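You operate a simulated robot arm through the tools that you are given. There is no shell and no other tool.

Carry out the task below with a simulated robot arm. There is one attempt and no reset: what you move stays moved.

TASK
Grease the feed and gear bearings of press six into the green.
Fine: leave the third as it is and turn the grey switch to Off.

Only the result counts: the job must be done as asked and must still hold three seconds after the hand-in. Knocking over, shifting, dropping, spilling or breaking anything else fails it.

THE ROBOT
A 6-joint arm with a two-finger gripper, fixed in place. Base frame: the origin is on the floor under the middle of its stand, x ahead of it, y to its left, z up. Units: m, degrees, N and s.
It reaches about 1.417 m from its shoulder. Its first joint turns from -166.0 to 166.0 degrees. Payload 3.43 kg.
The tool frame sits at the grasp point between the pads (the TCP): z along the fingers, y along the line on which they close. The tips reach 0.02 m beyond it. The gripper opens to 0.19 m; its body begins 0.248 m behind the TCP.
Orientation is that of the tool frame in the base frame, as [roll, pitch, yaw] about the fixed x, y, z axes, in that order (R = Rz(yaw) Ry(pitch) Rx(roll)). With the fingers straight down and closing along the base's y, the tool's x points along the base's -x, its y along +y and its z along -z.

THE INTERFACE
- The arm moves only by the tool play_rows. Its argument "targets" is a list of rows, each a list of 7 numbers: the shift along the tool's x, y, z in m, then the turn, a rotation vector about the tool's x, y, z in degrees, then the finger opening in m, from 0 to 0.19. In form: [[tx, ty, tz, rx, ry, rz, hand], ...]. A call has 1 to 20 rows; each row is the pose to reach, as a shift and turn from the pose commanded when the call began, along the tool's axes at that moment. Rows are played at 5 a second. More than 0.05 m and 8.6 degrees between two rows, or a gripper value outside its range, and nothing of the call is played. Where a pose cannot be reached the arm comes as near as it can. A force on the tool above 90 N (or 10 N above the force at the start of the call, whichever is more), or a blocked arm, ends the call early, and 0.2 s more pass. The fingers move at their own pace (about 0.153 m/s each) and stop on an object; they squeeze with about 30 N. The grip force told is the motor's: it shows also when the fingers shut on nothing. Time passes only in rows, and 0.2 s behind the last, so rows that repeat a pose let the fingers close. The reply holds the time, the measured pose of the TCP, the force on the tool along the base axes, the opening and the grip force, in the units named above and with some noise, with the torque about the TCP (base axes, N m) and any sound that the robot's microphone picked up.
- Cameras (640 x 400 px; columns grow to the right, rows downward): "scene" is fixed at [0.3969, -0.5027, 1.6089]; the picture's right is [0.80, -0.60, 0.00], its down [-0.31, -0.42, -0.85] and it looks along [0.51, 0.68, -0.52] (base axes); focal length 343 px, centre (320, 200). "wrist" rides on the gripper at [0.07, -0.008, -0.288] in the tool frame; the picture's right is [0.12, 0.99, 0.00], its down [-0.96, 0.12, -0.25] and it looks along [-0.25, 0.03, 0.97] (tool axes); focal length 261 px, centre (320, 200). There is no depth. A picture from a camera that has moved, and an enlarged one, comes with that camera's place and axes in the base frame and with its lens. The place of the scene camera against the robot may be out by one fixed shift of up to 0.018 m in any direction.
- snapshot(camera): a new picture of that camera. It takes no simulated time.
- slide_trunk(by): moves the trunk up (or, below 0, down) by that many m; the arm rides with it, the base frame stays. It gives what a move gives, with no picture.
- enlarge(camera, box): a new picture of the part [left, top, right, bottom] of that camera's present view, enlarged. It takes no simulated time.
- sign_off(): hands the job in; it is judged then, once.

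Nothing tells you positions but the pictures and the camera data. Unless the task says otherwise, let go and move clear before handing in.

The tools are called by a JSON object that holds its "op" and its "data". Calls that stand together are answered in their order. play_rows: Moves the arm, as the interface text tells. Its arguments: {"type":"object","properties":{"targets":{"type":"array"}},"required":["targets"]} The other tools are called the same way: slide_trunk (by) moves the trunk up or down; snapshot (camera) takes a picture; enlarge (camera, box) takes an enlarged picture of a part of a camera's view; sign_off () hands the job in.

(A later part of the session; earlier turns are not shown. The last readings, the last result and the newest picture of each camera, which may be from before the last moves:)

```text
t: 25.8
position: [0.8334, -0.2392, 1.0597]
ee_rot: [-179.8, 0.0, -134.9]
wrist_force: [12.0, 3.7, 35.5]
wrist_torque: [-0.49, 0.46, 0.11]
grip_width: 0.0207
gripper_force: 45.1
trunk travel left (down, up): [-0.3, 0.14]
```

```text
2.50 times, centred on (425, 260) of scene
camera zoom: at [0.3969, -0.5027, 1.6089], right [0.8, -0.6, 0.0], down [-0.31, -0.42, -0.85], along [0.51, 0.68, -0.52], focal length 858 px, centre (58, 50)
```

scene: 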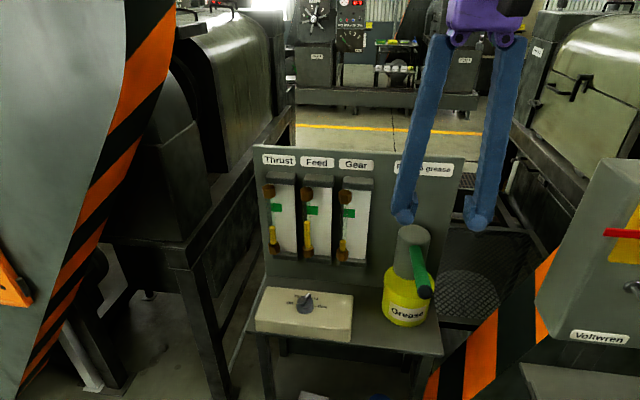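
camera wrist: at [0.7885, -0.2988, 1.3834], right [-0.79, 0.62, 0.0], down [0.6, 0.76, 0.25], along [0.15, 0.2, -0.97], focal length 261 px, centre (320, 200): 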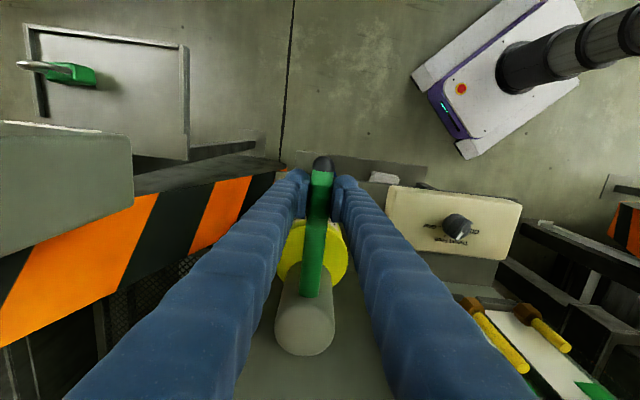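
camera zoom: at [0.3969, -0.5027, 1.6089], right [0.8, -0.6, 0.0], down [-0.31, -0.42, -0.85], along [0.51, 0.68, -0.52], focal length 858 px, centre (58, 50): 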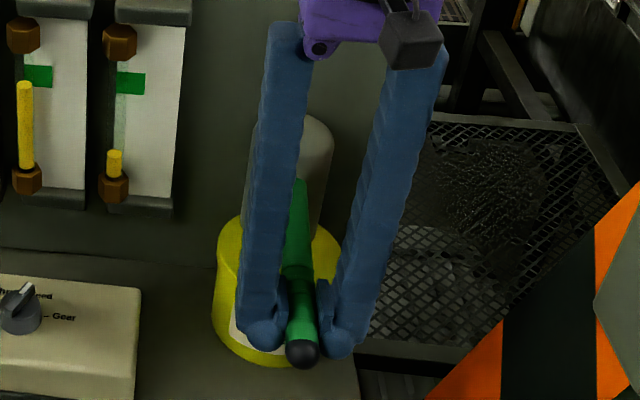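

The lever has reached about its lower stop, and Feed sits inside the lower half of the green. I'll raise the lever to the top and see that the level holds.

{"op": "play_rows", "data": {"targets": [[0.002, 0, -0.01, 0, 0, 0, 0.0], [0.003, 0, -0.02, 0, 0, 0, 0.0], [0.003, 0, -0.03, 0, 0, 0, 0.0], [0.003, 0, -0.04, 0, 0, 0, 0.0], [0.004, 0, -0.05, 0, 0, 0, 0.0], [0.004, 0, -0.06, 0, 0, 0, 0.0], [0.004, 0, -0.07, 0, 0, 0, 0.0], [0.003, 0, -0.08, 0, 0, 0, 0.0], [0.003, 0, -0.08, 0, 0, 0, 0.0]]}}

{"op": "enlarge", "data": {"camera": "scene", "box": [290, 170, 380, 270]}}

{"op": "enlarge", "data": {"camera": "scene", "box": [370, 180, 480, 340]}}

```text
t: 27.8
position: [0.8322, -0.2431, 1.1331]
ee_rot: [179.6, -0.2, -134.9]
wrist_force: [-6.5, 4.0, -52.5]
wrist_torque: [-0.58, 0.54, 0.13]
grip_width: 0.0208
gripper_force: 44.9
trunk travel left (down, up): [-0.3, 0.14]
```

```text
4.00 times, centred on (335, 220) of scene
camera zoom: at [0.3969, -0.5027, 1.6089], right [0.8, -0.6, 0.0], down [-0.31, -0.42, -0.85], along [0.51, 0.68, -0.52], focal length 1373 px, centre (260, 120)
```

zoom: 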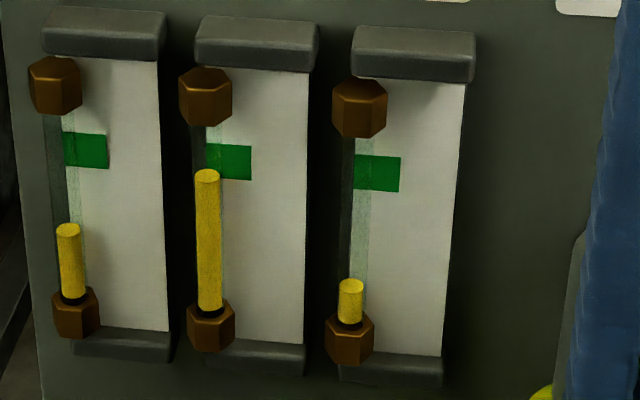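

```text
2.50 times, centred on (425, 260) of scene
camera zoom: at [0.3969, -0.5027, 1.6089], right [0.8, -0.6, 0.0], down [-0.31, -0.42, -0.85], along [0.51, 0.68, -0.52], focal length 858 px, centre (58, 50)
```

zoom: 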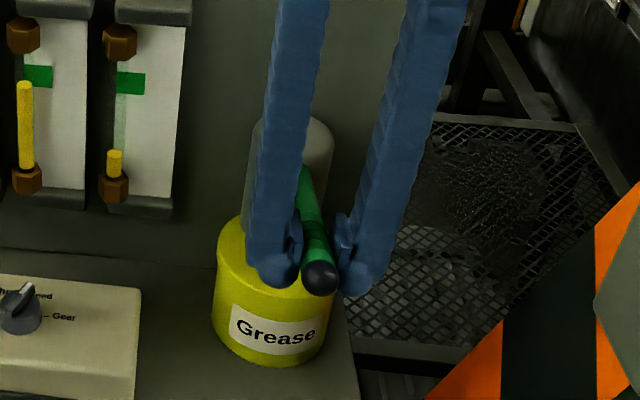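

The level held at the top of the stroke. Allowing for parallax, Feed is near mid-green. I'll relax the lever, let go and rise.

{"op": "play_rows", "data": {"targets": [[0, 0, 0.0035, 0, 0, 0, 0.0], [0, 0, 0.0035, 0, 0, 0, 0.03], [0, 0, 0.0035, 0, 0, 0, 0.06], [0, 0, 0.0035, 0, 0, 0, 0.08], [0, 0, 0.0035, 0, 0, 0, 0.08], [0, 0, -0.04, 0, 0, 0, 0.08], [0, 0, -0.08, 0, 0, 0, 0.08], [0, 0, -0.12, 0, 0, 0, 0.08], [0, 0, -0.15, 0, 0, 0, 0.08]]}}

{"op": "snapshot", "data": {"camera": "scene"}}

{"op": "snapshot", "data": {"camera": "wrist"}}

{"op": "enlarge", "data": {"camera": "scene", "box": [290, 170, 380, 270]}}

```text
t: 29.8
position: [0.8328, -0.2413, 1.2891]
ee_rot: [180.0, 0.1, -135.0]
wrist_force: [0.2, 1.0, -0.3]
wrist_torque: [-0.02, 0.01, -0.01]
grip_width: 0.0799
gripper_force: 0.1
trunk travel left (down, up): [-0.3, 0.14]
```

```text
taken
```

scene: 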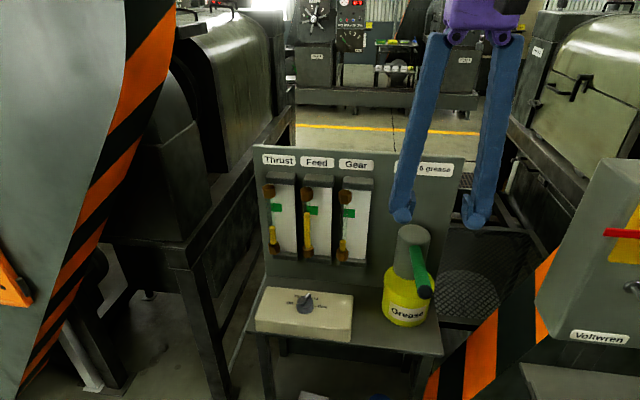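

```text
taken
camera wrist: at [0.789, -0.2981, 1.5759], right [-0.79, 0.62, 0.0], down [0.6, 0.76, 0.25], along [0.15, 0.19, -0.97], focal length 261 px, centre (320, 200)
```

wrist: 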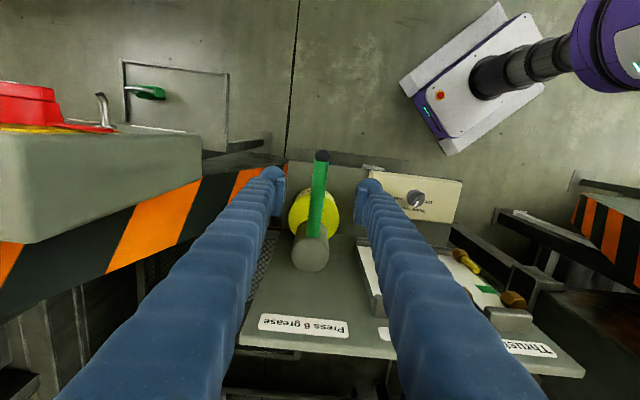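

```text
4.00 times, centred on (335, 220) of scene
camera zoom: at [0.3969, -0.5027, 1.6089], right [0.8, -0.6, 0.0], down [-0.31, -0.42, -0.85], along [0.51, 0.68, -0.52], focal length 1373 px, centre (260, 120)
```

zoom: 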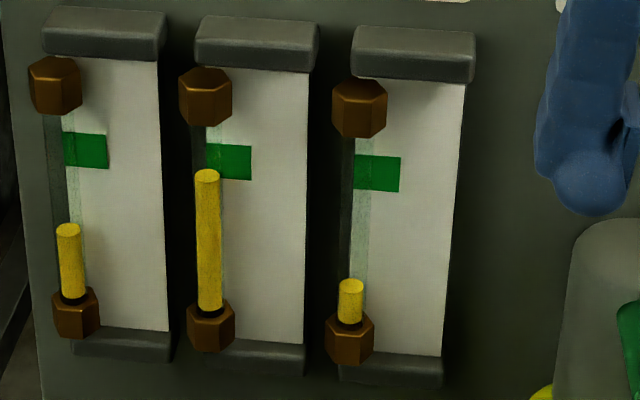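

Lever and levels are stable, and Feed is inside the green. I'll go back to the knob, holding above it aligned with the Feed position, to turn it to Gear.

{"op": "play_rows", "data": {"targets": [[-0.0084, 0.0391, 0, 0, 0, 4.2, 0.08], [-0.0169, 0.0783, 0, 0, 0, 8.4, 0.08], [-0.0253, 0.1174, 0, 0, 0, 12.5, 0.08], [-0.0337, 0.1565, 0, 0, 0, 16.7, 0.08], [-0.0422, 0.1957, 0.02, 0, 0, 20.9, 0.08], [-0.0506, 0.2348, 0.04, 0, 0, 25, 0.07], [-0.0506, 0.2348, 0.08, 0, 0, 25, 0.06], [-0.0506, 0.2348, 0.12, 0, 0, 25, 0.06], [-0.0506, 0.2348, 0.16, 0, 0, 25, 0.06], [-0.0506, 0.2348, 0.2, 0, 0, 25, 0.06], [-0.0506, 0.2348, 0.229, 0, 0, 25, 0.06], [-0.0506, 0.2348, 0.229, 0, 0, 25, 0.06]]}}

{"op": "snapshot", "data": {"camera": "wrist"}}

{"op": "enlarge", "data": {"camera": "wrist", "box": [270, 145, 370, 215]}}

```text
t: 32.4
position: [0.7031, -0.0404, 1.0592]
ee_rot: [-179.9, 0.0, -160.0]
wrist_force: [-0.1, 0.3, 0.5]
wrist_torque: [-0.01, -0.03, 0.04]
grip_width: 0.06
gripper_force: 0.1
trunk travel left (down, up): [-0.3, 0.14]
```

```text
taken
camera wrist: at [0.6386, -0.0732, 1.3465], right [-0.45, 0.89, 0.0], down [0.86, 0.44, 0.25], along [0.22, 0.11, -0.97], focal length 261 px, centre (320, 200)
```

wrist: 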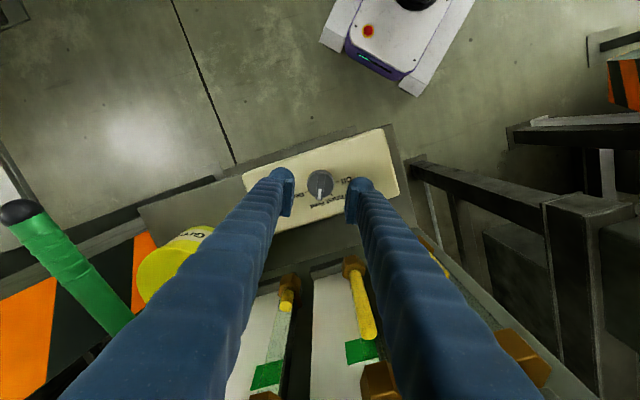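

```text
5.71 times, centred on (320, 180) of wrist
camera zoom: at [0.6386, -0.0732, 1.3465], right [-0.45, 0.89, 0.0], down [0.86, 0.44, 0.25], along [0.22, 0.11, -0.97], focal length 1489 px, centre (320, 314)
```

zoom: 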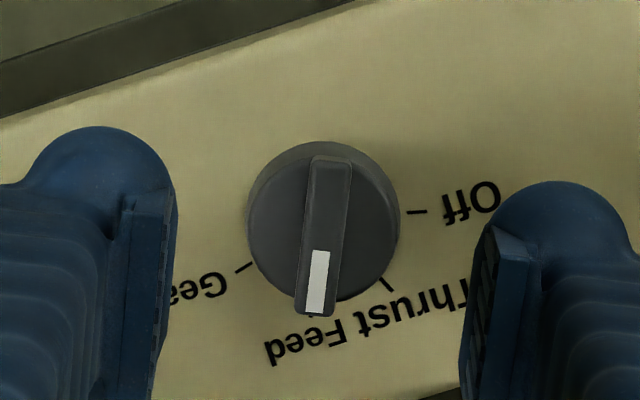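

Well centred. I'll go down beside the bar, close, and turn 50° clockwise to Gear.

{"op": "play_rows", "data": {"targets": [[0, 0.0007, 0.03, 0, 0, 0, 0.06], [0, 0.0007, 0.05, 0, 0, 0, 0.06], [0, 0.0007, 0.0535, 0, 0, 0, 0.06], [0, 0.0007, 0.0535, 0, 0, 0, 0.03], [0, 0.0007, 0.0535, 0, 0, 0, 0.0], [0, 0.0007, 0.0535, 0, 0, 0, 0.0], [0, 0.0007, 0.0535, 0, 0, 0, 0.0]]}}

```text
t: 34.0
position: [0.7014, -0.0408, 1.004]
ee_rot: [180.0, 0.0, -160.0]
wrist_force: [-0.6, -4.4, -2.3]
wrist_torque: [-0.02, -0.1, -0.02]
grip_width: 0.0088
gripper_force: 42.4
trunk travel left (down, up): [-0.3, 0.14]
```

{"op": "play_rows", "data": {"targets": [[0, 0, 0, 0, 0, 6, 0.0], [0, 0, 0, 0, 0, 12, 0.0], [0, 0, 0, 0, 0, 18, 0.0], [0, 0, 0, 0, 0, 24, 0.0], [0, 0, 0, 0, 0, 30, 0.0], [0, 0, 0, 0, 0, 36, 0.0], [0, 0, 0, 0, 0, 42, 0.0], [0, 0, 0, 0, 0, 47, 0.0], [0, 0, 0, 0, 0, 50, 0.0], [0, 0, 0, 0, 0, 50, 0.0]]}}

{"op": "enlarge", "data": {"camera": "wrist", "box": [270, 145, 370, 235]}}

{"op": "snapshot", "data": {"camera": "scene"}}

```text
t: 36.2
position: [0.701, -0.0405, 1.0051]
ee_rot: [180.0, 0.0, 150.0]
wrist_force: [0.1, 4.1, 4.0]
wrist_torque: [0.12, 0.07, 0.01]
grip_width: 0.009
gripper_force: 43.1
trunk travel left (down, up): [-0.3, 0.14]
```

```text
4.44 times, centred on (320, 190) of wrist
camera zoom: at [0.6363, -0.0122, 1.2931], right [0.39, 0.92, 0.0], down [0.89, -0.38, 0.25], along [0.23, -0.1, -0.97], focal length 1158 px, centre (320, 244)
```

zoom: 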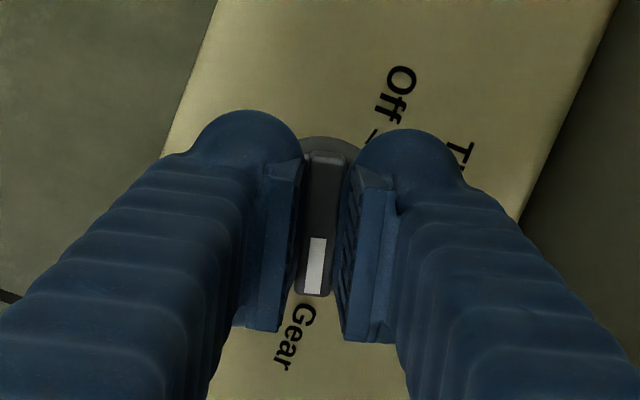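

```text
taken
```

scene: 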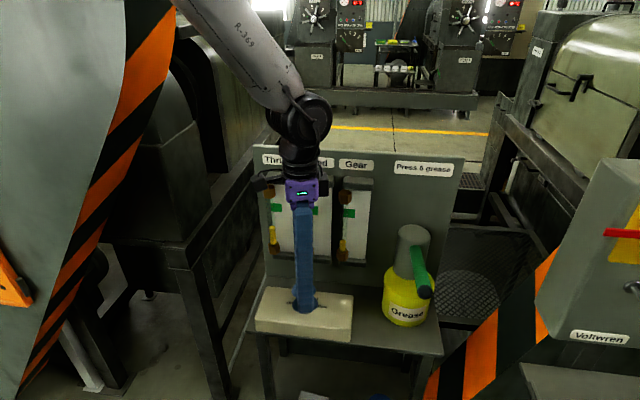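

The bar now points at Gear. I'll release, rise and confirm on the dial.

{"op": "play_rows", "data": {"targets": [[0, 0, 0, 0, 0, 0, 0.03], [0, 0, 0, 0, 0, 0, 0.06], [0, 0, 0, 0, 0, 0, 0.06], [0, 0, -0.03, 0, 0, 0, 0.06], [0, 0, -0.07, 0, 0, 0, 0.06], [0, 0, -0.11, 0, 0, 0, 0.06], [0, 0, -0.15, 0, 0, 0, 0.06], [0, 0, -0.15, 0, 0, 0, 0.06]]}}

{"op": "enlarge", "data": {"camera": "wrist", "box": [270, 130, 370, 220]}}

{"op": "enlarge", "data": {"camera": "scene", "box": [280, 280, 330, 320]}}

```text
t: 38.0
position: [0.7013, -0.0417, 1.1541]
ee_rot: [-179.9, 0.0, 150.0]
wrist_force: [-0.4, 0.6, 0.1]
wrist_torque: [0.01, 0.06, 0.01]
grip_width: 0.06
gripper_force: 0.1
trunk travel left (down, up): [-0.3, 0.14]
```

```text
4.44 times, centred on (320, 175) of wrist
camera zoom: at [0.6368, -0.0135, 1.4428], right [0.39, 0.92, 0.0], down [0.89, -0.38, 0.25], along [0.23, -0.1, -0.97], focal length 1158 px, centre (320, 311)
```

zoom: 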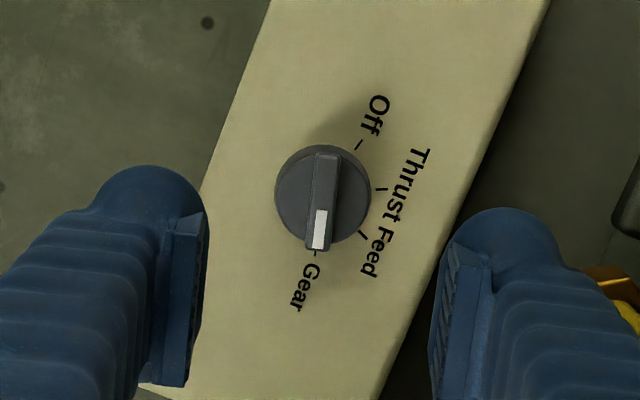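

```text
10.00 times, centred on (305, 300) of scene
camera zoom: at [0.3969, -0.5027, 1.6089], right [0.8, -0.6, 0.0], down [-0.31, -0.42, -0.85], along [0.51, 0.68, -0.52], focal length 3432 px, centre (470, -800)
```

zoom: 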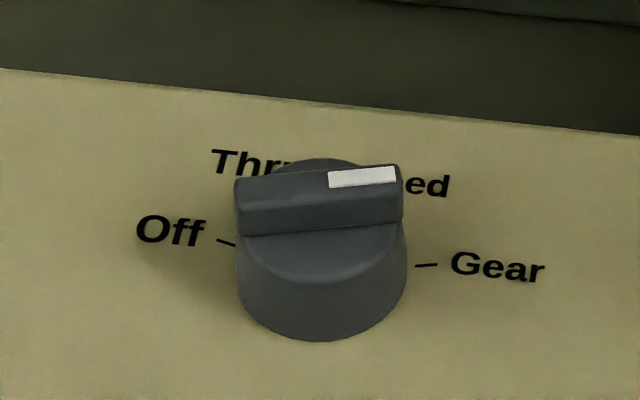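

The switch is on Gear. Back to the lever, rising first.

{"op": "play_rows", "data": {"targets": [[0, 0, -0.045, 0, 0, 0, 0.06], [0, 0, -0.09, 0, 0, 0, 0.06], [-0.0215, -0.0109, -0.135, 0, 0, -7.5, 0.08], [-0.0429, -0.0218, -0.135, 0, 0, -15, 0.08], [-0.0644, -0.0327, -0.135, 0, 0, -22.5, 0.08], [-0.0858, -0.0436, -0.135, 0, 0, -30, 0.08], [-0.1073, -0.0545, -0.135, 0, 0, -37.5, 0.08], [-0.1288, -0.0654, -0.135, 0, 0, -45, 0.08], [-0.1502, -0.0763, -0.135, 0, 0, -52.5, 0.08], [-0.1717, -0.0872, -0.135, 0, 0, -60, 0.08], [-0.1931, -0.0981, -0.135, 0, 0, -67.5, 0.08], [-0.2146, -0.109, -0.135, 0, 0, -75, 0.08], [-0.2146, -0.109, -0.135, 0, 0, -75, 0.08]]}}

{"op": "enlarge", "data": {"camera": "wrist", "box": [260, 130, 380, 250]}}

```text
refused: row 3 steps farther than a row can; nothing moved
```

```text
3.33 times, centred on (320, 190) of wrist
camera zoom: at [0.6368, -0.0135, 1.4428], right [0.39, 0.92, 0.0], down [0.89, -0.38, 0.25], along [0.23, -0.1, -0.97], focal length 869 px, centre (320, 233)
```

zoom: 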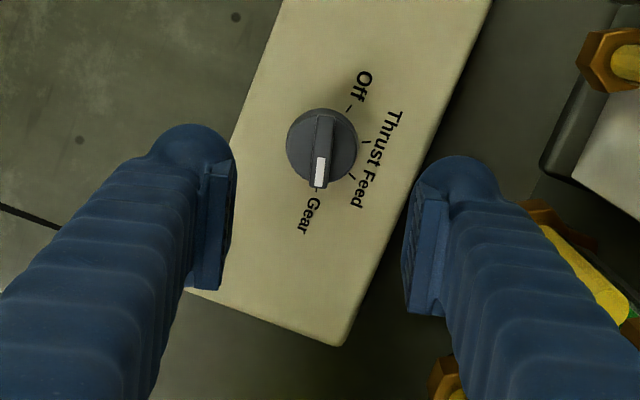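

Row 3 was too long, so nothing moved. I'll send it again with the rise spread over more rows.

{"op": "play_rows", "data": {"targets": [[0, 0, -0.045, 0, 0, 0, 0.06], [0, 0, -0.09, 0, 0, 0, 0.06], [-0.0215, -0.0109, -0.11, 0, 0, -7.5, 0.08], [-0.0429, -0.0218, -0.13, 0, 0, -15, 0.08], [-0.0644, -0.0327, -0.135, 0, 0, -22.5, 0.08], [-0.0858, -0.0436, -0.135, 0, 0, -30, 0.08], [-0.1073, -0.0545, -0.135, 0, 0, -37.5, 0.08], [-0.1288, -0.0654, -0.135, 0, 0, -45, 0.08], [-0.1502, -0.0763, -0.135, 0, 0, -52.5, 0.08], [-0.1717, -0.0872, -0.135, 0, 0, -60, 0.08], [-0.1931, -0.0981, -0.135, 0, 0, -67.5, 0.08], [-0.2146, -0.109, -0.135, 0, 0, -75, 0.08], [-0.2146, -0.109, -0.135, 0, 0, -75, 0.08]]}}

{"op": "enlarge", "data": {"camera": "wrist", "box": [260, 130, 380, 250]}}

```text
t: 40.8
position: [0.8332, -0.2403, 1.2902]
ee_rot: [-180.0, 0.0, -134.9]
wrist_force: [-1.1, 0.0, -0.5]
wrist_torque: [0.03, -0.01, -0.03]
grip_width: 0.0801
gripper_force: 0.1
trunk travel left (down, up): [-0.3, 0.14]
```

```text
3.33 times, centred on (320, 190) of wrist
camera zoom: at [0.7884, -0.2969, 1.5788], right [-0.79, 0.62, 0.0], down [0.6, 0.76, 0.25], along [0.15, 0.2, -0.97], focal length 869 px, centre (320, 233)
```

zoom: 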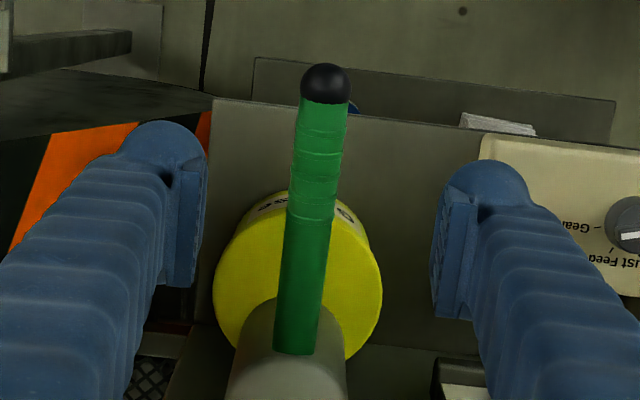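

Aligned over the lever. I'll go down, grip it, and do one full stroke for Gear.

{"op": "play_rows", "data": {"targets": [[0, 0, 0.04, 0, 0, 0, 0.08], [0, 0, 0.08, 0, 0, 0, 0.08], [0, 0, 0.12, 0, 0, 0, 0.08], [0, 0, 0.15, 0, 0, 0, 0.08], [0, 0, 0.15, 0, 0, 0, 0.08], [0, 0, 0.15, 0, 0, 0, 0.05], [0, 0, 0.15, 0, 0, 0, 0.02], [0, 0, 0.15, 0, 0, 0, 0.0], [0, 0, 0.15, 0, 0, 0, 0.0]]}}

```text
t: 42.8
position: [0.8329, -0.2414, 1.1397]
ee_rot: [179.9, 0.0, -135.0]
wrist_force: [-0.2, 1.2, -2.4]
wrist_torque: [-0.3, -0.14, 0.01]
grip_width: 0.0236
gripper_force: 45.5
trunk travel left (down, up): [-0.3, 0.14]
```

{"op": "play_rows", "data": {"targets": [[0.0005, 0, 0.01, 0, 0, 0, 0.0], [0.001, 0, 0.02, 0, 0, 0, 0.0], [0.0, 0, 0.03, 0, 0, 0, 0.0], [-0.0005, 0, 0.04, 0, 0, 0, 0.0], [-0.001, 0, 0.05, 0, 0, 0, 0.0], [-0.0015, 0, 0.06, 0, 0, 0, 0.0], [-0.0025, 0, 0.07, 0, 0, 0, 0.0], [-0.003, 0, 0.077, 0, 0, 0, 0.0], [-0.003, 0, 0.077, 0, 0, 0, 0.0]]}}

{"op": "enlarge", "data": {"camera": "scene", "box": [290, 170, 380, 270]}}

```text
t: 44.8
position: [0.8363, -0.2392, 1.0643]
ee_rot: [-179.9, -0.1, -135.0]
wrist_force: [7.1, 6.3, 24.0]
wrist_torque: [-0.25, 0.26, 0.0]
grip_width: 0.0209
gripper_force: 45.4
trunk travel left (down, up): [-0.3, 0.14]
```

```text
4.00 times, centred on (335, 220) of scene
camera zoom: at [0.3969, -0.5027, 1.6089], right [0.8, -0.6, 0.0], down [-0.31, -0.42, -0.85], along [0.51, 0.68, -0.52], focal length 1373 px, centre (260, 120)
```

zoom: 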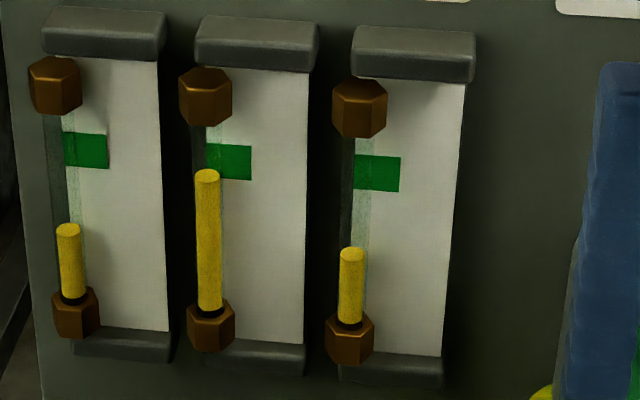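

Gear rose about 32 px in one stroke, and it needs about 70 more. Two more strokes plus a small one should do it. Raising, then stroke two.

{"op": "play_rows", "data": {"targets": [[0.001, 0, -0.01, 0, 0, 0, 0.0], [0.002, 0, -0.02, 0, 0, 0, 0.0], [0.0025, 0, -0.03, 0, 0, 0, 0.0], [0.003, 0, -0.04, 0, 0, 0, 0.0], [0.003, 0, -0.05, 0, 0, 0, 0.0], [0.0035, 0, -0.06, 0, 0, 0, 0.0], [0.003, 0, -0.068, 0, 0, 0, 0.0], [0.003, 0, -0.072, 0, 0, 0, 0.0], [0.003, 0, -0.072, 0, 0, 0, 0.0]]}}

{"op": "enlarge", "data": {"camera": "scene", "box": [290, 170, 450, 310]}}

```text
t: 46.8
position: [0.8326, -0.2405, 1.1312]
ee_rot: [179.6, -0.2, -134.9]
wrist_force: [-4.3, 5.3, -45.5]
wrist_torque: [-0.64, 0.59, 0.09]
grip_width: 0.0203
gripper_force: 45.0
trunk travel left (down, up): [-0.3, 0.14]
```

```text
2.86 times, centred on (370, 240) of scene
camera zoom: at [0.3969, -0.5027, 1.6089], right [0.8, -0.6, 0.0], down [-0.31, -0.42, -0.85], along [0.51, 0.68, -0.52], focal length 981 px, centre (177, 86)
```

zoom: 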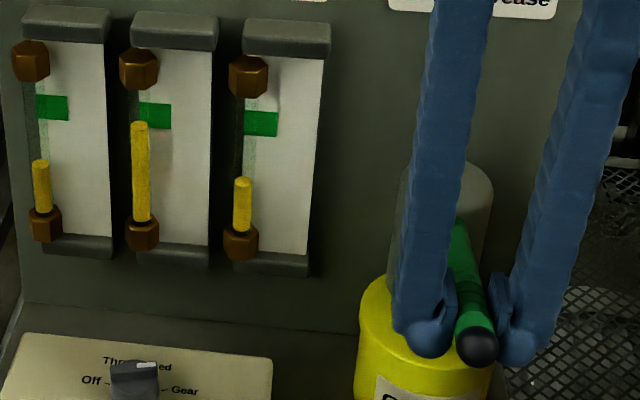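

{"op": "play_rows", "data": {"targets": [[0.0, 0, 0.01, 0, 0, 0, 0.0], [0.0, 0, 0.02, 0, 0, 0, 0.0], [0.0, 0, 0.03, 0, 0, 0, 0.0], [-0.0005, 0, 0.04, 0, 0, 0, 0.0], [-0.001, 0, 0.05, 0, 0, 0, 0.0], [-0.002, 0, 0.06, 0, 0, 0, 0.0], [-0.003, 0, 0.07, 0, 0, 0, 0.0], [-0.003, 0, 0.074, 0, 0, 0, 0.0], [-0.003, 0, 0.074, 0, 0, 0, 0.0]]}}

{"op": "enlarge", "data": {"camera": "scene", "box": [290, 170, 380, 270]}}

```text
t: 48.8
position: [0.8356, -0.2382, 1.0612]
ee_rot: [-179.9, 0.0, -135.0]
wrist_force: [4.5, 6.3, 11.4]
wrist_torque: [0.68, -0.72, -0.01]
grip_width: 0.02
gripper_force: 44.8
trunk travel left (down, up): [-0.3, 0.14]
```

```text
4.00 times, centred on (335, 220) of scene
camera zoom: at [0.3969, -0.5027, 1.6089], right [0.8, -0.6, 0.0], down [-0.31, -0.42, -0.85], along [0.51, 0.68, -0.52], focal length 1373 px, centre (260, 120)
```

zoom: 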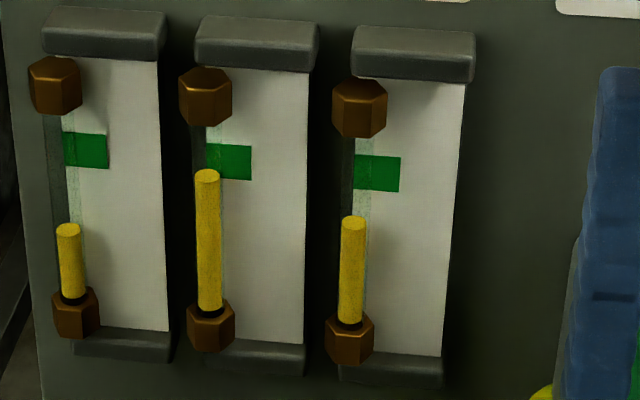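

Gear is now one full stroke from the green's lower edge. Raising for stroke three.

{"op": "play_rows", "data": {"targets": [[0.001, 0, -0.01, 0, 0, 0, 0.0], [0.002, 0, -0.02, 0, 0, 0, 0.0], [0.0025, 0, -0.03, 0, 0, 0, 0.0], [0.003, 0, -0.04, 0, 0, 0, 0.0], [0.003, 0, -0.05, 0, 0, 0, 0.0], [0.0035, 0, -0.06, 0, 0, 0, 0.0], [0.003, 0, -0.067, 0, 0, 0, 0.0], [0.003, 0, -0.07, 0, 0, 0, 0.0], [0.003, 0, -0.07, 0, 0, 0, 0.0]]}}

{"op": "play_rows", "data": {"targets": [[0.0, 0, 0.01, 0, 0, 0, 0.0], [0.0, 0, 0.02, 0, 0, 0, 0.0], [0.0, 0, 0.03, 0, 0, 0, 0.0], [-0.0005, 0, 0.04, 0, 0, 0, 0.0], [-0.001, 0, 0.05, 0, 0, 0, 0.0], [-0.0015, 0, 0.055, 0, 0, 0, 0.0], [-0.0015, 0, 0.055, 0, 0, 0, 0.0]]}}

{"op": "enlarge", "data": {"camera": "scene", "box": [290, 170, 380, 270]}}

{"op": "enlarge", "data": {"camera": "scene", "box": [370, 180, 480, 340]}}

```text
t: 50.8
position: [0.8345, -0.2399, 1.128]
ee_rot: [179.6, -0.3, -135.0]
wrist_force: [-1.9, 11.1, -35.7]
wrist_torque: [-0.81, 0.77, 0.14]
grip_width: 0.0202
gripper_force: 45.1
trunk travel left (down, up): [-0.3, 0.14]
```

```text
t: 52.4
position: [0.8331, -0.2404, 1.0765]
ee_rot: [-180.0, -0.1, -134.9]
wrist_force: [-4.4, 3.6, 8.5]
wrist_torque: [0.57, -0.65, -0.09]
grip_width: 0.0199
gripper_force: 44.8
trunk travel left (down, up): [-0.3, 0.14]
```

```text
4.00 times, centred on (335, 220) of scene
camera zoom: at [0.3969, -0.5027, 1.6089], right [0.8, -0.6, 0.0], down [-0.31, -0.42, -0.85], along [0.51, 0.68, -0.52], focal length 1373 px, centre (260, 120)
```

zoom: 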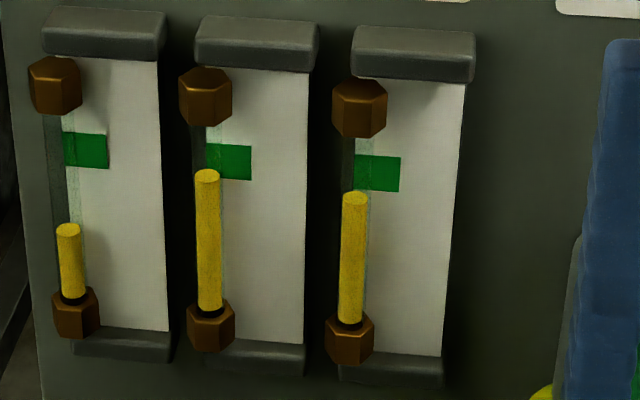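

```text
2.50 times, centred on (425, 260) of scene
camera zoom: at [0.3969, -0.5027, 1.6089], right [0.8, -0.6, 0.0], down [-0.31, -0.42, -0.85], along [0.51, 0.68, -0.52], focal length 858 px, centre (58, 50)
```

zoom: 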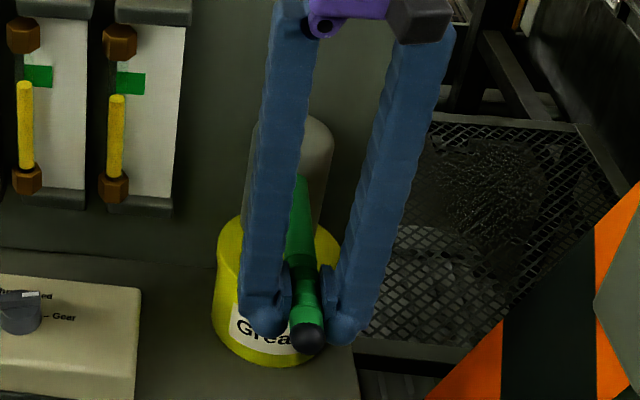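

{"op": "play_rows", "data": {"targets": [[-0.0005, 0, 0.006, 0, 0, 0, 0.0], [-0.001, 0, 0.012, 0, 0, 0, 0.0], [-0.0015, 0, 0.017, 0, 0, 0, 0.0], [-0.0015, 0, 0.017, 0, 0, 0, 0.0]]}}

{"op": "enlarge", "data": {"camera": "scene", "box": [290, 170, 380, 270]}}

{"op": "snapshot", "data": {"camera": "wrist"}}

{"op": "enlarge", "data": {"camera": "wrist", "box": [440, 230, 640, 400]}}

```text
t: 53.4
position: [0.836, -0.2398, 1.059]
ee_rot: [179.9, 0.1, -134.9]
wrist_force: [5.5, 9.3, 10.7]
wrist_torque: [0.43, -0.46, -0.05]
grip_width: 0.02
gripper_force: 44.7
trunk travel left (down, up): [-0.3, 0.14]
```

```text
4.00 times, centred on (335, 220) of scene
camera zoom: at [0.3969, -0.5027, 1.6089], right [0.8, -0.6, 0.0], down [-0.31, -0.42, -0.85], along [0.51, 0.68, -0.52], focal length 1373 px, centre (260, 120)
```

zoom: 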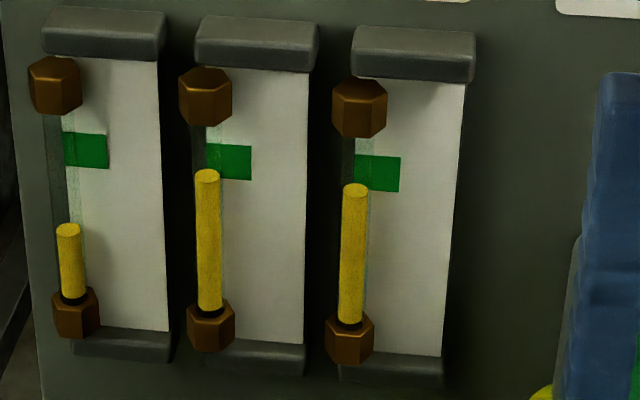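

```text
taken
camera wrist: at [0.7915, -0.2949, 1.3472], right [-0.79, 0.62, 0.0], down [0.6, 0.76, 0.25], along [0.15, 0.19, -0.97], focal length 261 px, centre (320, 200)
```

wrist: 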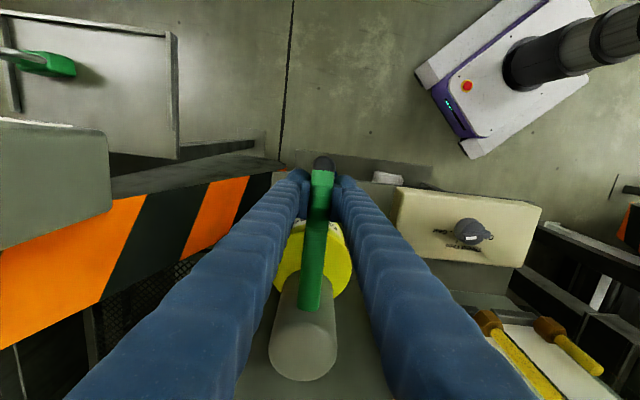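

```text
2.35 times, centred on (540, 315) of wrist
camera zoom: at [0.7915, -0.2949, 1.3472], right [-0.79, 0.62, 0.0], down [0.6, 0.76, 0.25], along [0.15, 0.19, -0.97], focal length 613 px, centre (-198, -71)
```

zoom: 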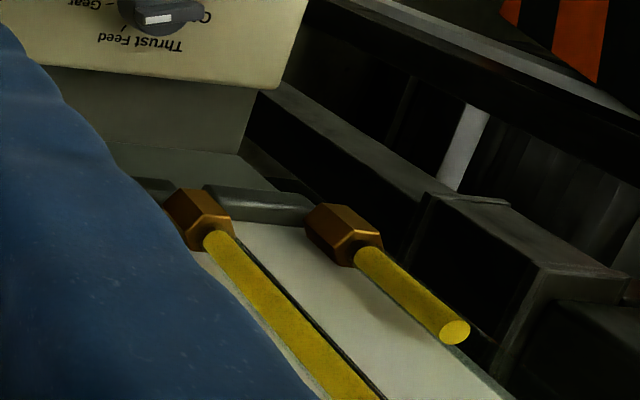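

Gear is about at the lower edge of the green. I'll raise the lever and add a small part-stroke of about 1.6 cm.

{"op": "play_rows", "data": {"targets": [[0.001, 0, -0.01, 0, 0, 0, 0.0], [0.002, 0, -0.02, 0, 0, 0, 0.0], [0.0025, 0, -0.03, 0, 0, 0, 0.0], [0.003, 0, -0.04, 0, 0, 0, 0.0], [0.003, 0, -0.05, 0, 0, 0, 0.0], [0.0035, 0, -0.06, 0, 0, 0, 0.0], [0.003, 0, -0.067, 0, 0, 0, 0.0], [0.003, 0, -0.069, 0, 0, 0, 0.0], [0.003, 0, -0.069, 0, 0, 0, 0.0]]}}

{"op": "play_rows", "data": {"targets": [[0.0, 0, 0.006, 0, 0, 0, 0.0], [0.0, 0, 0.012, 0, 0, 0, 0.0], [0.0, 0, 0.017, 0, 0, 0, 0.0], [0.0, 0, 0.017, 0, 0, 0, 0.0]]}}

{"op": "enlarge", "data": {"camera": "scene", "box": [290, 170, 380, 270]}}

```text
t: 55.4
position: [0.8328, -0.2403, 1.1243]
ee_rot: [179.9, -0.3, -135.1]
wrist_force: [-0.2, 6.2, -31.2]
wrist_torque: [-0.81, 0.79, 0.1]
grip_width: 0.02
gripper_force: 44.8
trunk travel left (down, up): [-0.3, 0.14]
```

```text
t: 56.4
position: [0.8333, -0.2402, 1.1125]
ee_rot: [-179.8, 0.1, -134.9]
wrist_force: [-4.0, -0.3, 11.3]
wrist_torque: [1.09, -1.12, 0.04]
grip_width: 0.0199
gripper_force: 44.5
trunk travel left (down, up): [-0.3, 0.14]
```

```text
4.00 times, centred on (335, 220) of scene
camera zoom: at [0.3969, -0.5027, 1.6089], right [0.8, -0.6, 0.0], down [-0.31, -0.42, -0.85], along [0.51, 0.68, -0.52], focal length 1373 px, centre (260, 120)
```

zoom: 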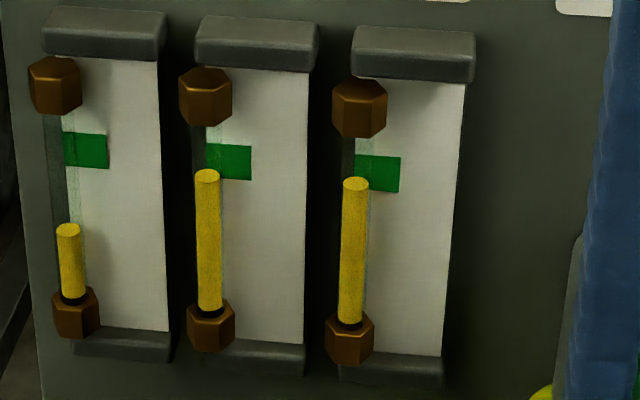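

Gear now matches Feed's position relative to its band. I'll return the lever to the top, let go and rise, then look from a flatter angle to verify.

{"op": "play_rows", "data": {"targets": [[0, 0, -0.007, 0, 0, 0, 0.0], [0, 0, -0.013, 0, 0, 0, 0.0], [0, 0, -0.013, 0, 0, 0, 0.0], [0, 0, -0.012, 0, 0, 0, 0.03], [0, 0, -0.012, 0, 0, 0, 0.06], [0, 0, -0.012, 0, 0, 0, 0.08], [0, 0, -0.012, 0, 0, 0, 0.08], [0, 0, -0.05, 0, 0, 0, 0.08], [0, 0, -0.09, 0, 0, 0, 0.08], [0, 0, -0.13, 0, 0, 0, 0.08], [0, 0, -0.175, 0, 0, 0, 0.08], [0, 0, -0.175, 0, 0, 0, 0.08]]}}

{"op": "snapshot", "data": {"camera": "scene"}}

{"op": "enlarge", "data": {"camera": "scene", "box": [290, 170, 380, 270]}}

```text
t: 59.0
position: [0.8339, -0.2428, 1.2856]
ee_rot: [180.0, -0.2, -134.9]
wrist_force: [-0.6, 0.5, -0.9]
wrist_torque: [0.01, -0.01, 0.06]
grip_width: 0.0801
gripper_force: 0.1
trunk travel left (down, up): [-0.3, 0.14]
```

```text
taken
```

scene: 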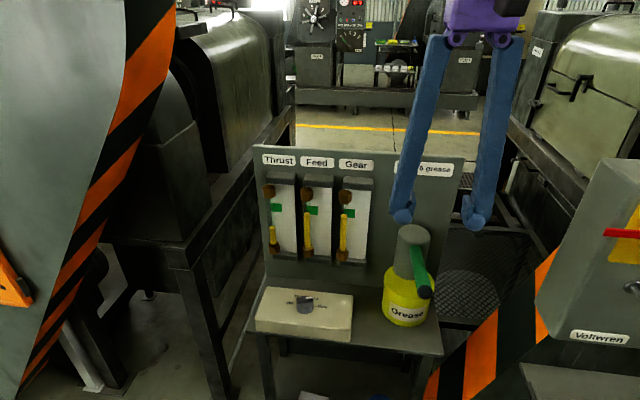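

```text
4.00 times, centred on (335, 220) of scene
camera zoom: at [0.3969, -0.5027, 1.6089], right [0.8, -0.6, 0.0], down [-0.31, -0.42, -0.85], along [0.51, 0.68, -0.52], focal length 1373 px, centre (260, 120)
```

zoom: 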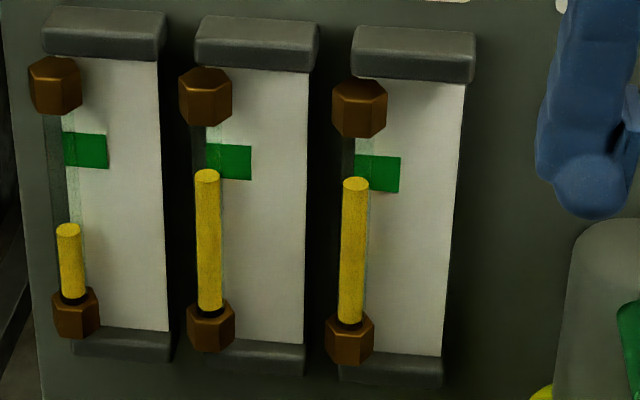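

Both Feed and Gear look inside the green, and Thrust is unchanged. I'll go back above the knob at the Gear angle, and use the new wrist view to double-check the levels.

{"op": "play_rows", "data": {"targets": [[-0.0049, 0.0236, 0, 0, 0, 7.5, 0.08], [-0.0098, 0.0473, 0, 0, 0, 15, 0.08], [-0.0148, 0.0709, 0, 0, 0, 22.5, 0.08], [-0.0197, 0.0946, 0, 0, 0, 30, 0.08], [-0.0246, 0.1182, 0, 0, 0, 37.5, 0.08], [-0.0295, 0.1418, 0, 0, 0, 45, 0.08], [-0.0344, 0.1655, 0, 0, 0, 52.5, 0.07], [-0.0394, 0.1891, 0, 0, 0, 60, 0.06], [-0.0443, 0.2128, 0, 0, 0, 67.5, 0.06], [-0.0492, 0.2364, 0, 0, 0, 75, 0.06], [-0.0492, 0.2364, 0.03, 0, 0, 75, 0.06], [-0.0492, 0.2364, 0.03, 0, 0, 75, 0.06]]}}

{"op": "snapshot", "data": {"camera": "wrist"}}

{"op": "enlarge", "data": {"camera": "wrist", "box": [270, 130, 370, 220]}}

{"op": "enlarge", "data": {"camera": "wrist", "box": [360, 100, 560, 300]}}

```text
t: 61.6
position: [0.7007, -0.0397, 1.2564]
ee_rot: [-180.0, 0.1, 150.1]
wrist_force: [-0.4, 0.3, 0.5]
wrist_torque: [0.02, -0.05, 0.04]
grip_width: 0.0603
gripper_force: 0.1
trunk travel left (down, up): [-0.3, 0.14]
```

```text
taken
camera wrist: at [0.6343, -0.0127, 1.5441], right [0.39, 0.92, 0.0], down [0.89, -0.38, 0.25], along [0.23, -0.1, -0.97], focal length 261 px, centre (320, 200)
```

wrist: 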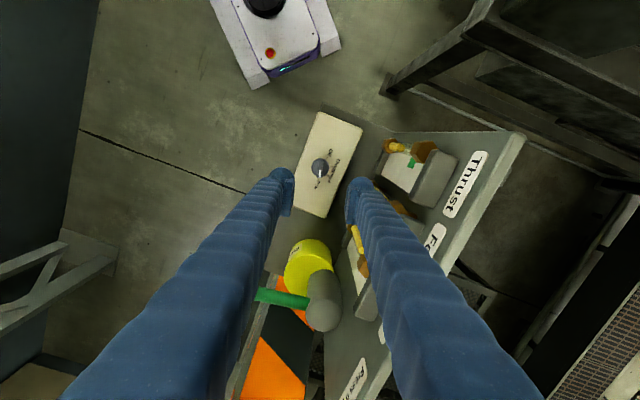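

```text
4.44 times, centred on (320, 175) of wrist
camera zoom: at [0.6343, -0.0127, 1.5441], right [0.39, 0.92, 0.0], down [0.89, -0.38, 0.25], along [0.23, -0.1, -0.97], focal length 1158 px, centre (320, 311)
```

zoom: 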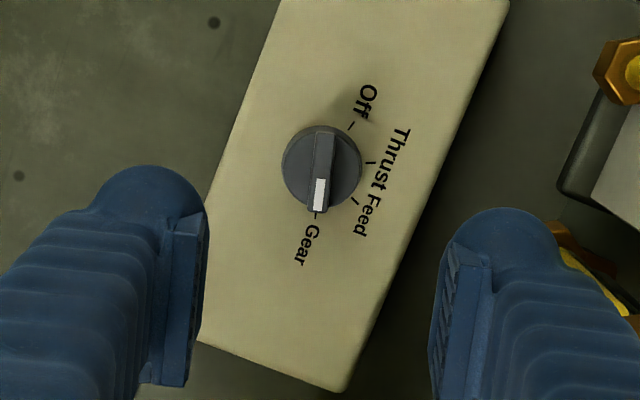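

```text
2.00 times, centred on (460, 200) of wrist
camera zoom: at [0.6343, -0.0127, 1.5441], right [0.39, 0.92, 0.0], down [0.89, -0.38, 0.25], along [0.23, -0.1, -0.97], focal length 521 px, centre (40, 200)
```

zoom: 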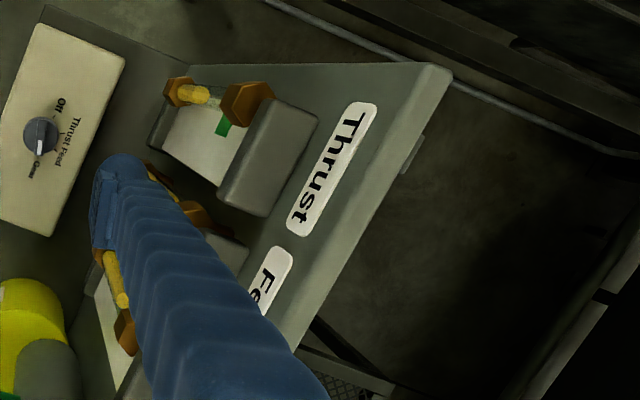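

{"op": "enlarge", "data": {"camera": "wrist", "box": [375, 125, 465, 215]}}

{"op": "enlarge", "data": {"camera": "wrist", "box": [335, 200, 395, 330]}}

{"op": "enlarge", "data": {"camera": "scene", "box": [335, 170, 385, 230]}}

```text
4.44 times, centred on (420, 170) of wrist
camera zoom: at [0.6343, -0.0127, 1.5441], right [0.39, 0.92, 0.0], down [0.89, -0.38, 0.25], along [0.23, -0.1, -0.97], focal length 1158 px, centre (-124, 333)
```

zoom: 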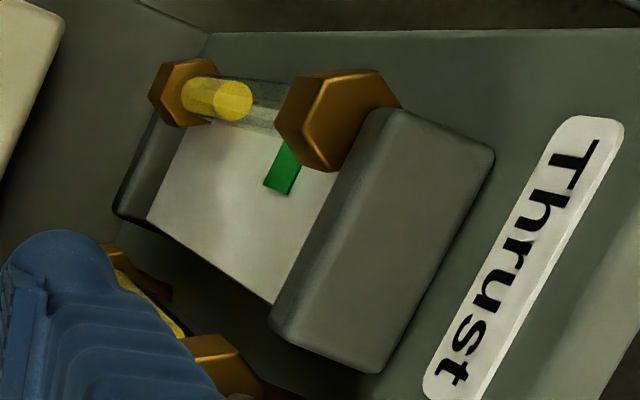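

```text
3.08 times, centred on (365, 265) of wrist
camera zoom: at [0.6343, -0.0127, 1.5441], right [0.39, 0.92, 0.0], down [0.89, -0.38, 0.25], along [0.23, -0.1, -0.97], focal length 802 px, centre (182, 0)
```

zoom: 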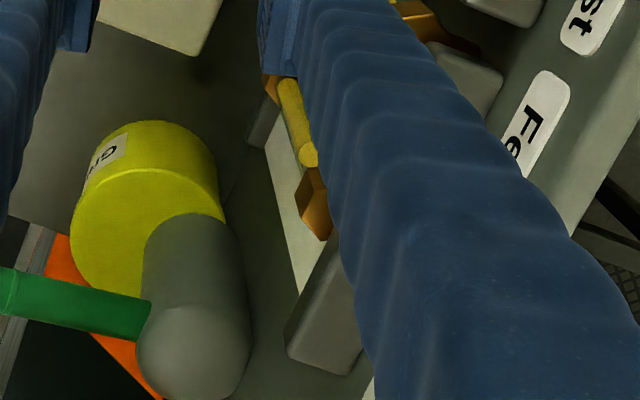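

```text
6.67 times, centred on (360, 200) of scene
camera zoom: at [0.3969, -0.5027, 1.6089], right [0.8, -0.6, 0.0], down [-0.31, -0.42, -0.85], along [0.51, 0.68, -0.52], focal length 2288 px, centre (53, 200)
```

zoom: 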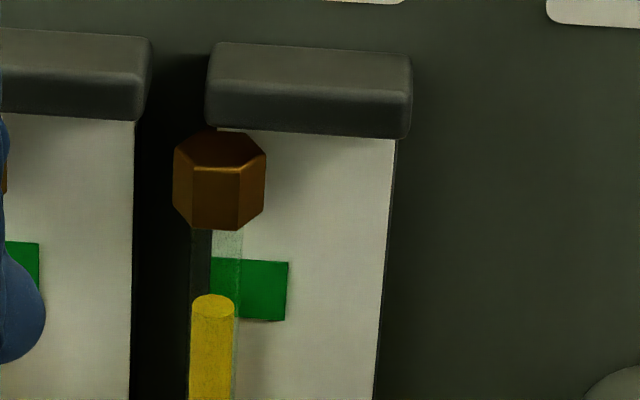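

The wrist-only triangulation gives tubes about 10 mm off the plates and a green band of z≈1.153–1.178. Gear is near the middle and Feed is in the lower part. I'll turn the hand in the air for two clearer views of Feed and Gear to check the margin.

{"op": "play_rows", "data": {"targets": [[0, 0, 0, 0, 0, -7.5, 0.06], [0, 0, 0, 0, 0, -15, 0.06], [0, 0, 0, 0, 0, -22.5, 0.06], [0, 0, 0, 0, 0, -30, 0.06], [0, 0, 0, 0, 0, -37.5, 0.06], [0, 0, 0, 0, 0, -45, 0.06], [0, 0, 0, 0, 0, -50, 0.06], [0, 0, 0, 0, 0, -50, 0.06]]}}

{"op": "snapshot", "data": {"camera": "wrist"}}

{"op": "enlarge", "data": {"camera": "wrist", "box": [250, 220, 370, 350]}}

```text
t: 63.4
position: [0.7009, -0.0392, 1.257]
ee_rot: [-180.0, 0.1, -160.0]
wrist_force: [0.1, -0.3, 0.5]
wrist_torque: [0.0, 0.01, 0.01]
grip_width: 0.06
gripper_force: 0.2
trunk travel left (down, up): [-0.3, 0.14]
```

```text
taken
camera wrist: at [0.6374, -0.0721, 1.5439], right [-0.45, 0.89, 0.0], down [0.86, 0.44, 0.25], along [0.22, 0.11, -0.97], focal length 261 px, centre (320, 200)
```

wrist: 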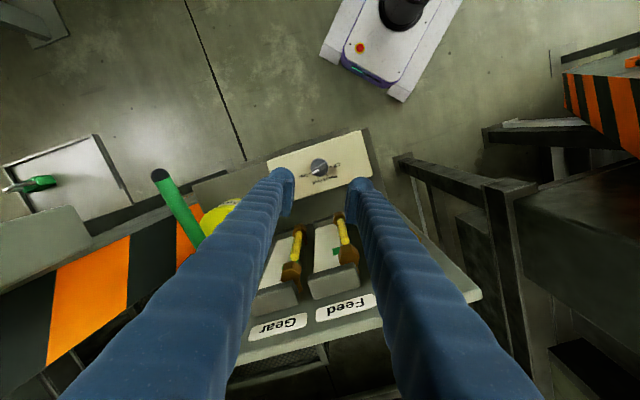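

```text
3.08 times, centred on (310, 285) of wrist
camera zoom: at [0.6374, -0.0721, 1.5439], right [-0.45, 0.89, 0.0], down [0.86, 0.44, 0.25], along [0.22, 0.11, -0.97], focal length 802 px, centre (351, -62)
```

zoom: 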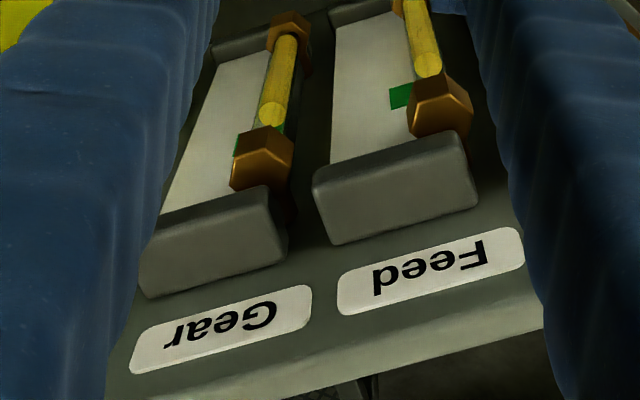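

Two independent views agree: Feed is about 10 mm above the lower edge of a 25 mm green band, and Gear about 12 mm. Both are safely in the green and Thrust is untouched. Next I'll line up with the knob's Gear position and go down to turn it to Off.

{"op": "play_rows", "data": {"targets": [[0, -0.0012, 0, 0, 0, 7.5, 0.06], [0, -0.0012, 0, 0, 0, 15, 0.06], [0, -0.0012, 0, 0, 0, 22.5, 0.06], [0, -0.0012, 0, 0, 0, 30, 0.06], [0, -0.0012, 0, 0, 0, 37.5, 0.06], [0, -0.0012, 0, 0, 0, 45, 0.06], [0, -0.0012, 0, 0, 0, 50, 0.06], [0, -0.0012, 0.04, 0, 0, 50, 0.06], [0, -0.0012, 0.08, 0, 0, 50, 0.06], [0, -0.0012, 0.12, 0, 0, 50, 0.06], [0, -0.0012, 0.16, 0, 0, 50, 0.06], [0, -0.0012, 0.197, 0, 0, 50, 0.06], [0, -0.0012, 0.197, 0, 0, 50, 0.06]]}}

{"op": "enlarge", "data": {"camera": "wrist", "box": [270, 145, 370, 215]}}

```text
t: 66.2
position: [0.7012, -0.04, 1.0598]
ee_rot: [-180.0, -0.1, 150.0]
wrist_force: [-0.3, 0.0, 0.5]
wrist_torque: [-0.01, -0.05, -0.01]
grip_width: 0.0598
gripper_force: 0.0
trunk travel left (down, up): [-0.3, 0.14]
```

```text
5.71 times, centred on (320, 180) of wrist
camera zoom: at [0.6348, -0.0125, 1.3473], right [0.39, 0.92, 0.0], down [0.89, -0.38, 0.25], along [0.23, -0.1, -0.97], focal length 1489 px, centre (320, 314)
```

zoom: 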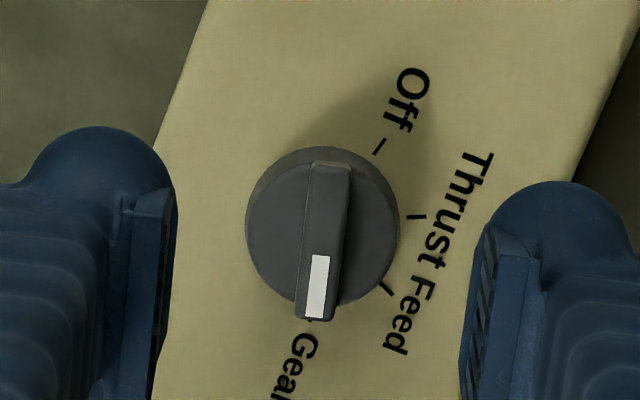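

{"op": "play_rows", "data": {"targets": [[0, 0.0009, 0.03, 0, 0, 0, 0.06], [0, 0.0009, 0.05, 0, 0, 0, 0.06], [0, 0.0009, 0.0543, 0, 0, 0, 0.06], [0, 0.0009, 0.0543, 0, 0, 0, 0.03], [0, 0.0009, 0.0543, 0, 0, 0, 0.0], [0, 0.0009, 0.0543, 0, 0, 0, 0.0], [0, 0.0009, 0.0543, 0, 0, 0, 0.0]]}}

```text
t: 67.8
position: [0.7019, -0.0393, 1.005]
ee_rot: [-180.0, 0.0, 150.0]
wrist_force: [3.3, -1.2, 8.6]
wrist_torque: [-0.02, -0.03, 0.01]
grip_width: 0.0092
gripper_force: 42.1
trunk travel left (down, up): [-0.3, 0.14]
```

The bar is held, 9.2 mm wide. I'll turn counter-clockwise from Gear toward Off, 75° first and then the rest.

{"op": "play_rows", "data": {"targets": [[0, 0, 0, 0, 0, -6, 0.0], [0, 0, 0, 0, 0, -12, 0.0], [0, 0, 0, 0, 0, -18, 0.0], [0, 0, 0, 0, 0, -24, 0.0], [0, 0, 0, 0, 0, -30, 0.0], [0, 0, 0, 0, 0, -36, 0.0], [0, 0, 0, 0, 0, -42, 0.0], [0, 0, 0, 0, 0, -48, 0.0], [0, 0, 0, 0, 0, -54, 0.0], [0, 0, 0, 0, 0, -60, 0.0], [0, 0, 0, 0, 0, -66, 0.0], [0, 0, 0, 0, 0, -72, 0.0], [0, 0, 0, 0, 0, -75, 0.0]]}}

{"op": "play_rows", "data": {"targets": [[0, 0, 0, 0, 0, -6, 0.0], [0, 0, 0, 0, 0, -12, 0.0], [0, 0, 0, 0, 0, -18, 0.0], [0, 0, 0, 0, 0, -24, 0.0], [0, 0, 0, 0, 0, -30, 0.0], [0, 0, 0, 0, 0, -36, 0.0], [0, 0, 0, 0, 0, -42, 0.0], [0, 0, 0, 0, 0, -48, 0.0], [0, 0, 0, 0, 0, -54, 0.0], [0, 0, 0, 0, 0, -60, 0.0], [0, 0, 0, 0, 0, -66, 0.0], [0, 0, 0, 0, 0, -72, 0.0], [0, 0, 0, 0, 0, -75, 0.0], [0, 0, 0, 0, 0, -75, 0.0]]}}

{"op": "enlarge", "data": {"camera": "wrist", "box": [270, 145, 370, 235]}}

```text
t: 70.6
position: [0.7022, -0.0404, 1.0045]
ee_rot: [-180.0, 0.1, -135.0]
wrist_force: [12.0, -3.1, 18.7]
wrist_torque: [-0.03, -0.11, -0.01]
grip_width: 0.0088
gripper_force: 42.9
trunk travel left (down, up): [-0.3, 0.14]
```

```text
t: 73.6
position: [0.7024, -0.0411, 1.0046]
ee_rot: [180.0, 0.0, -59.9]
wrist_force: [17.4, -6.0, 18.9]
wrist_torque: [-0.04, -0.12, 0.0]
grip_width: 0.0088
gripper_force: 42.4
trunk travel left (down, up): [-0.3, 0.14]
```

```text
4.44 times, centred on (320, 190) of wrist
camera zoom: at [0.7446, -0.0975, 1.2929], right [-0.8, -0.6, 0.0], down [-0.58, 0.77, 0.25], along [-0.15, 0.2, -0.97], focal length 1158 px, centre (320, 244)
```

zoom: 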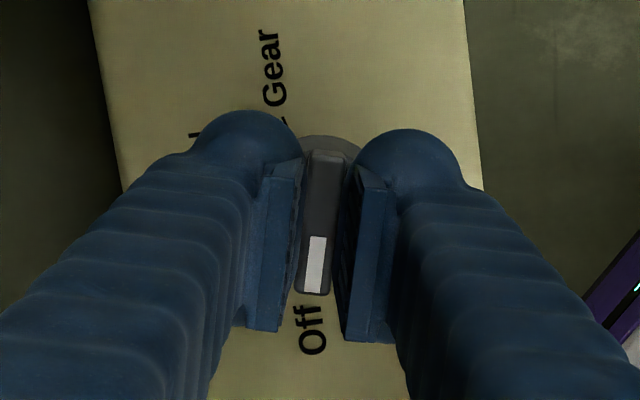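

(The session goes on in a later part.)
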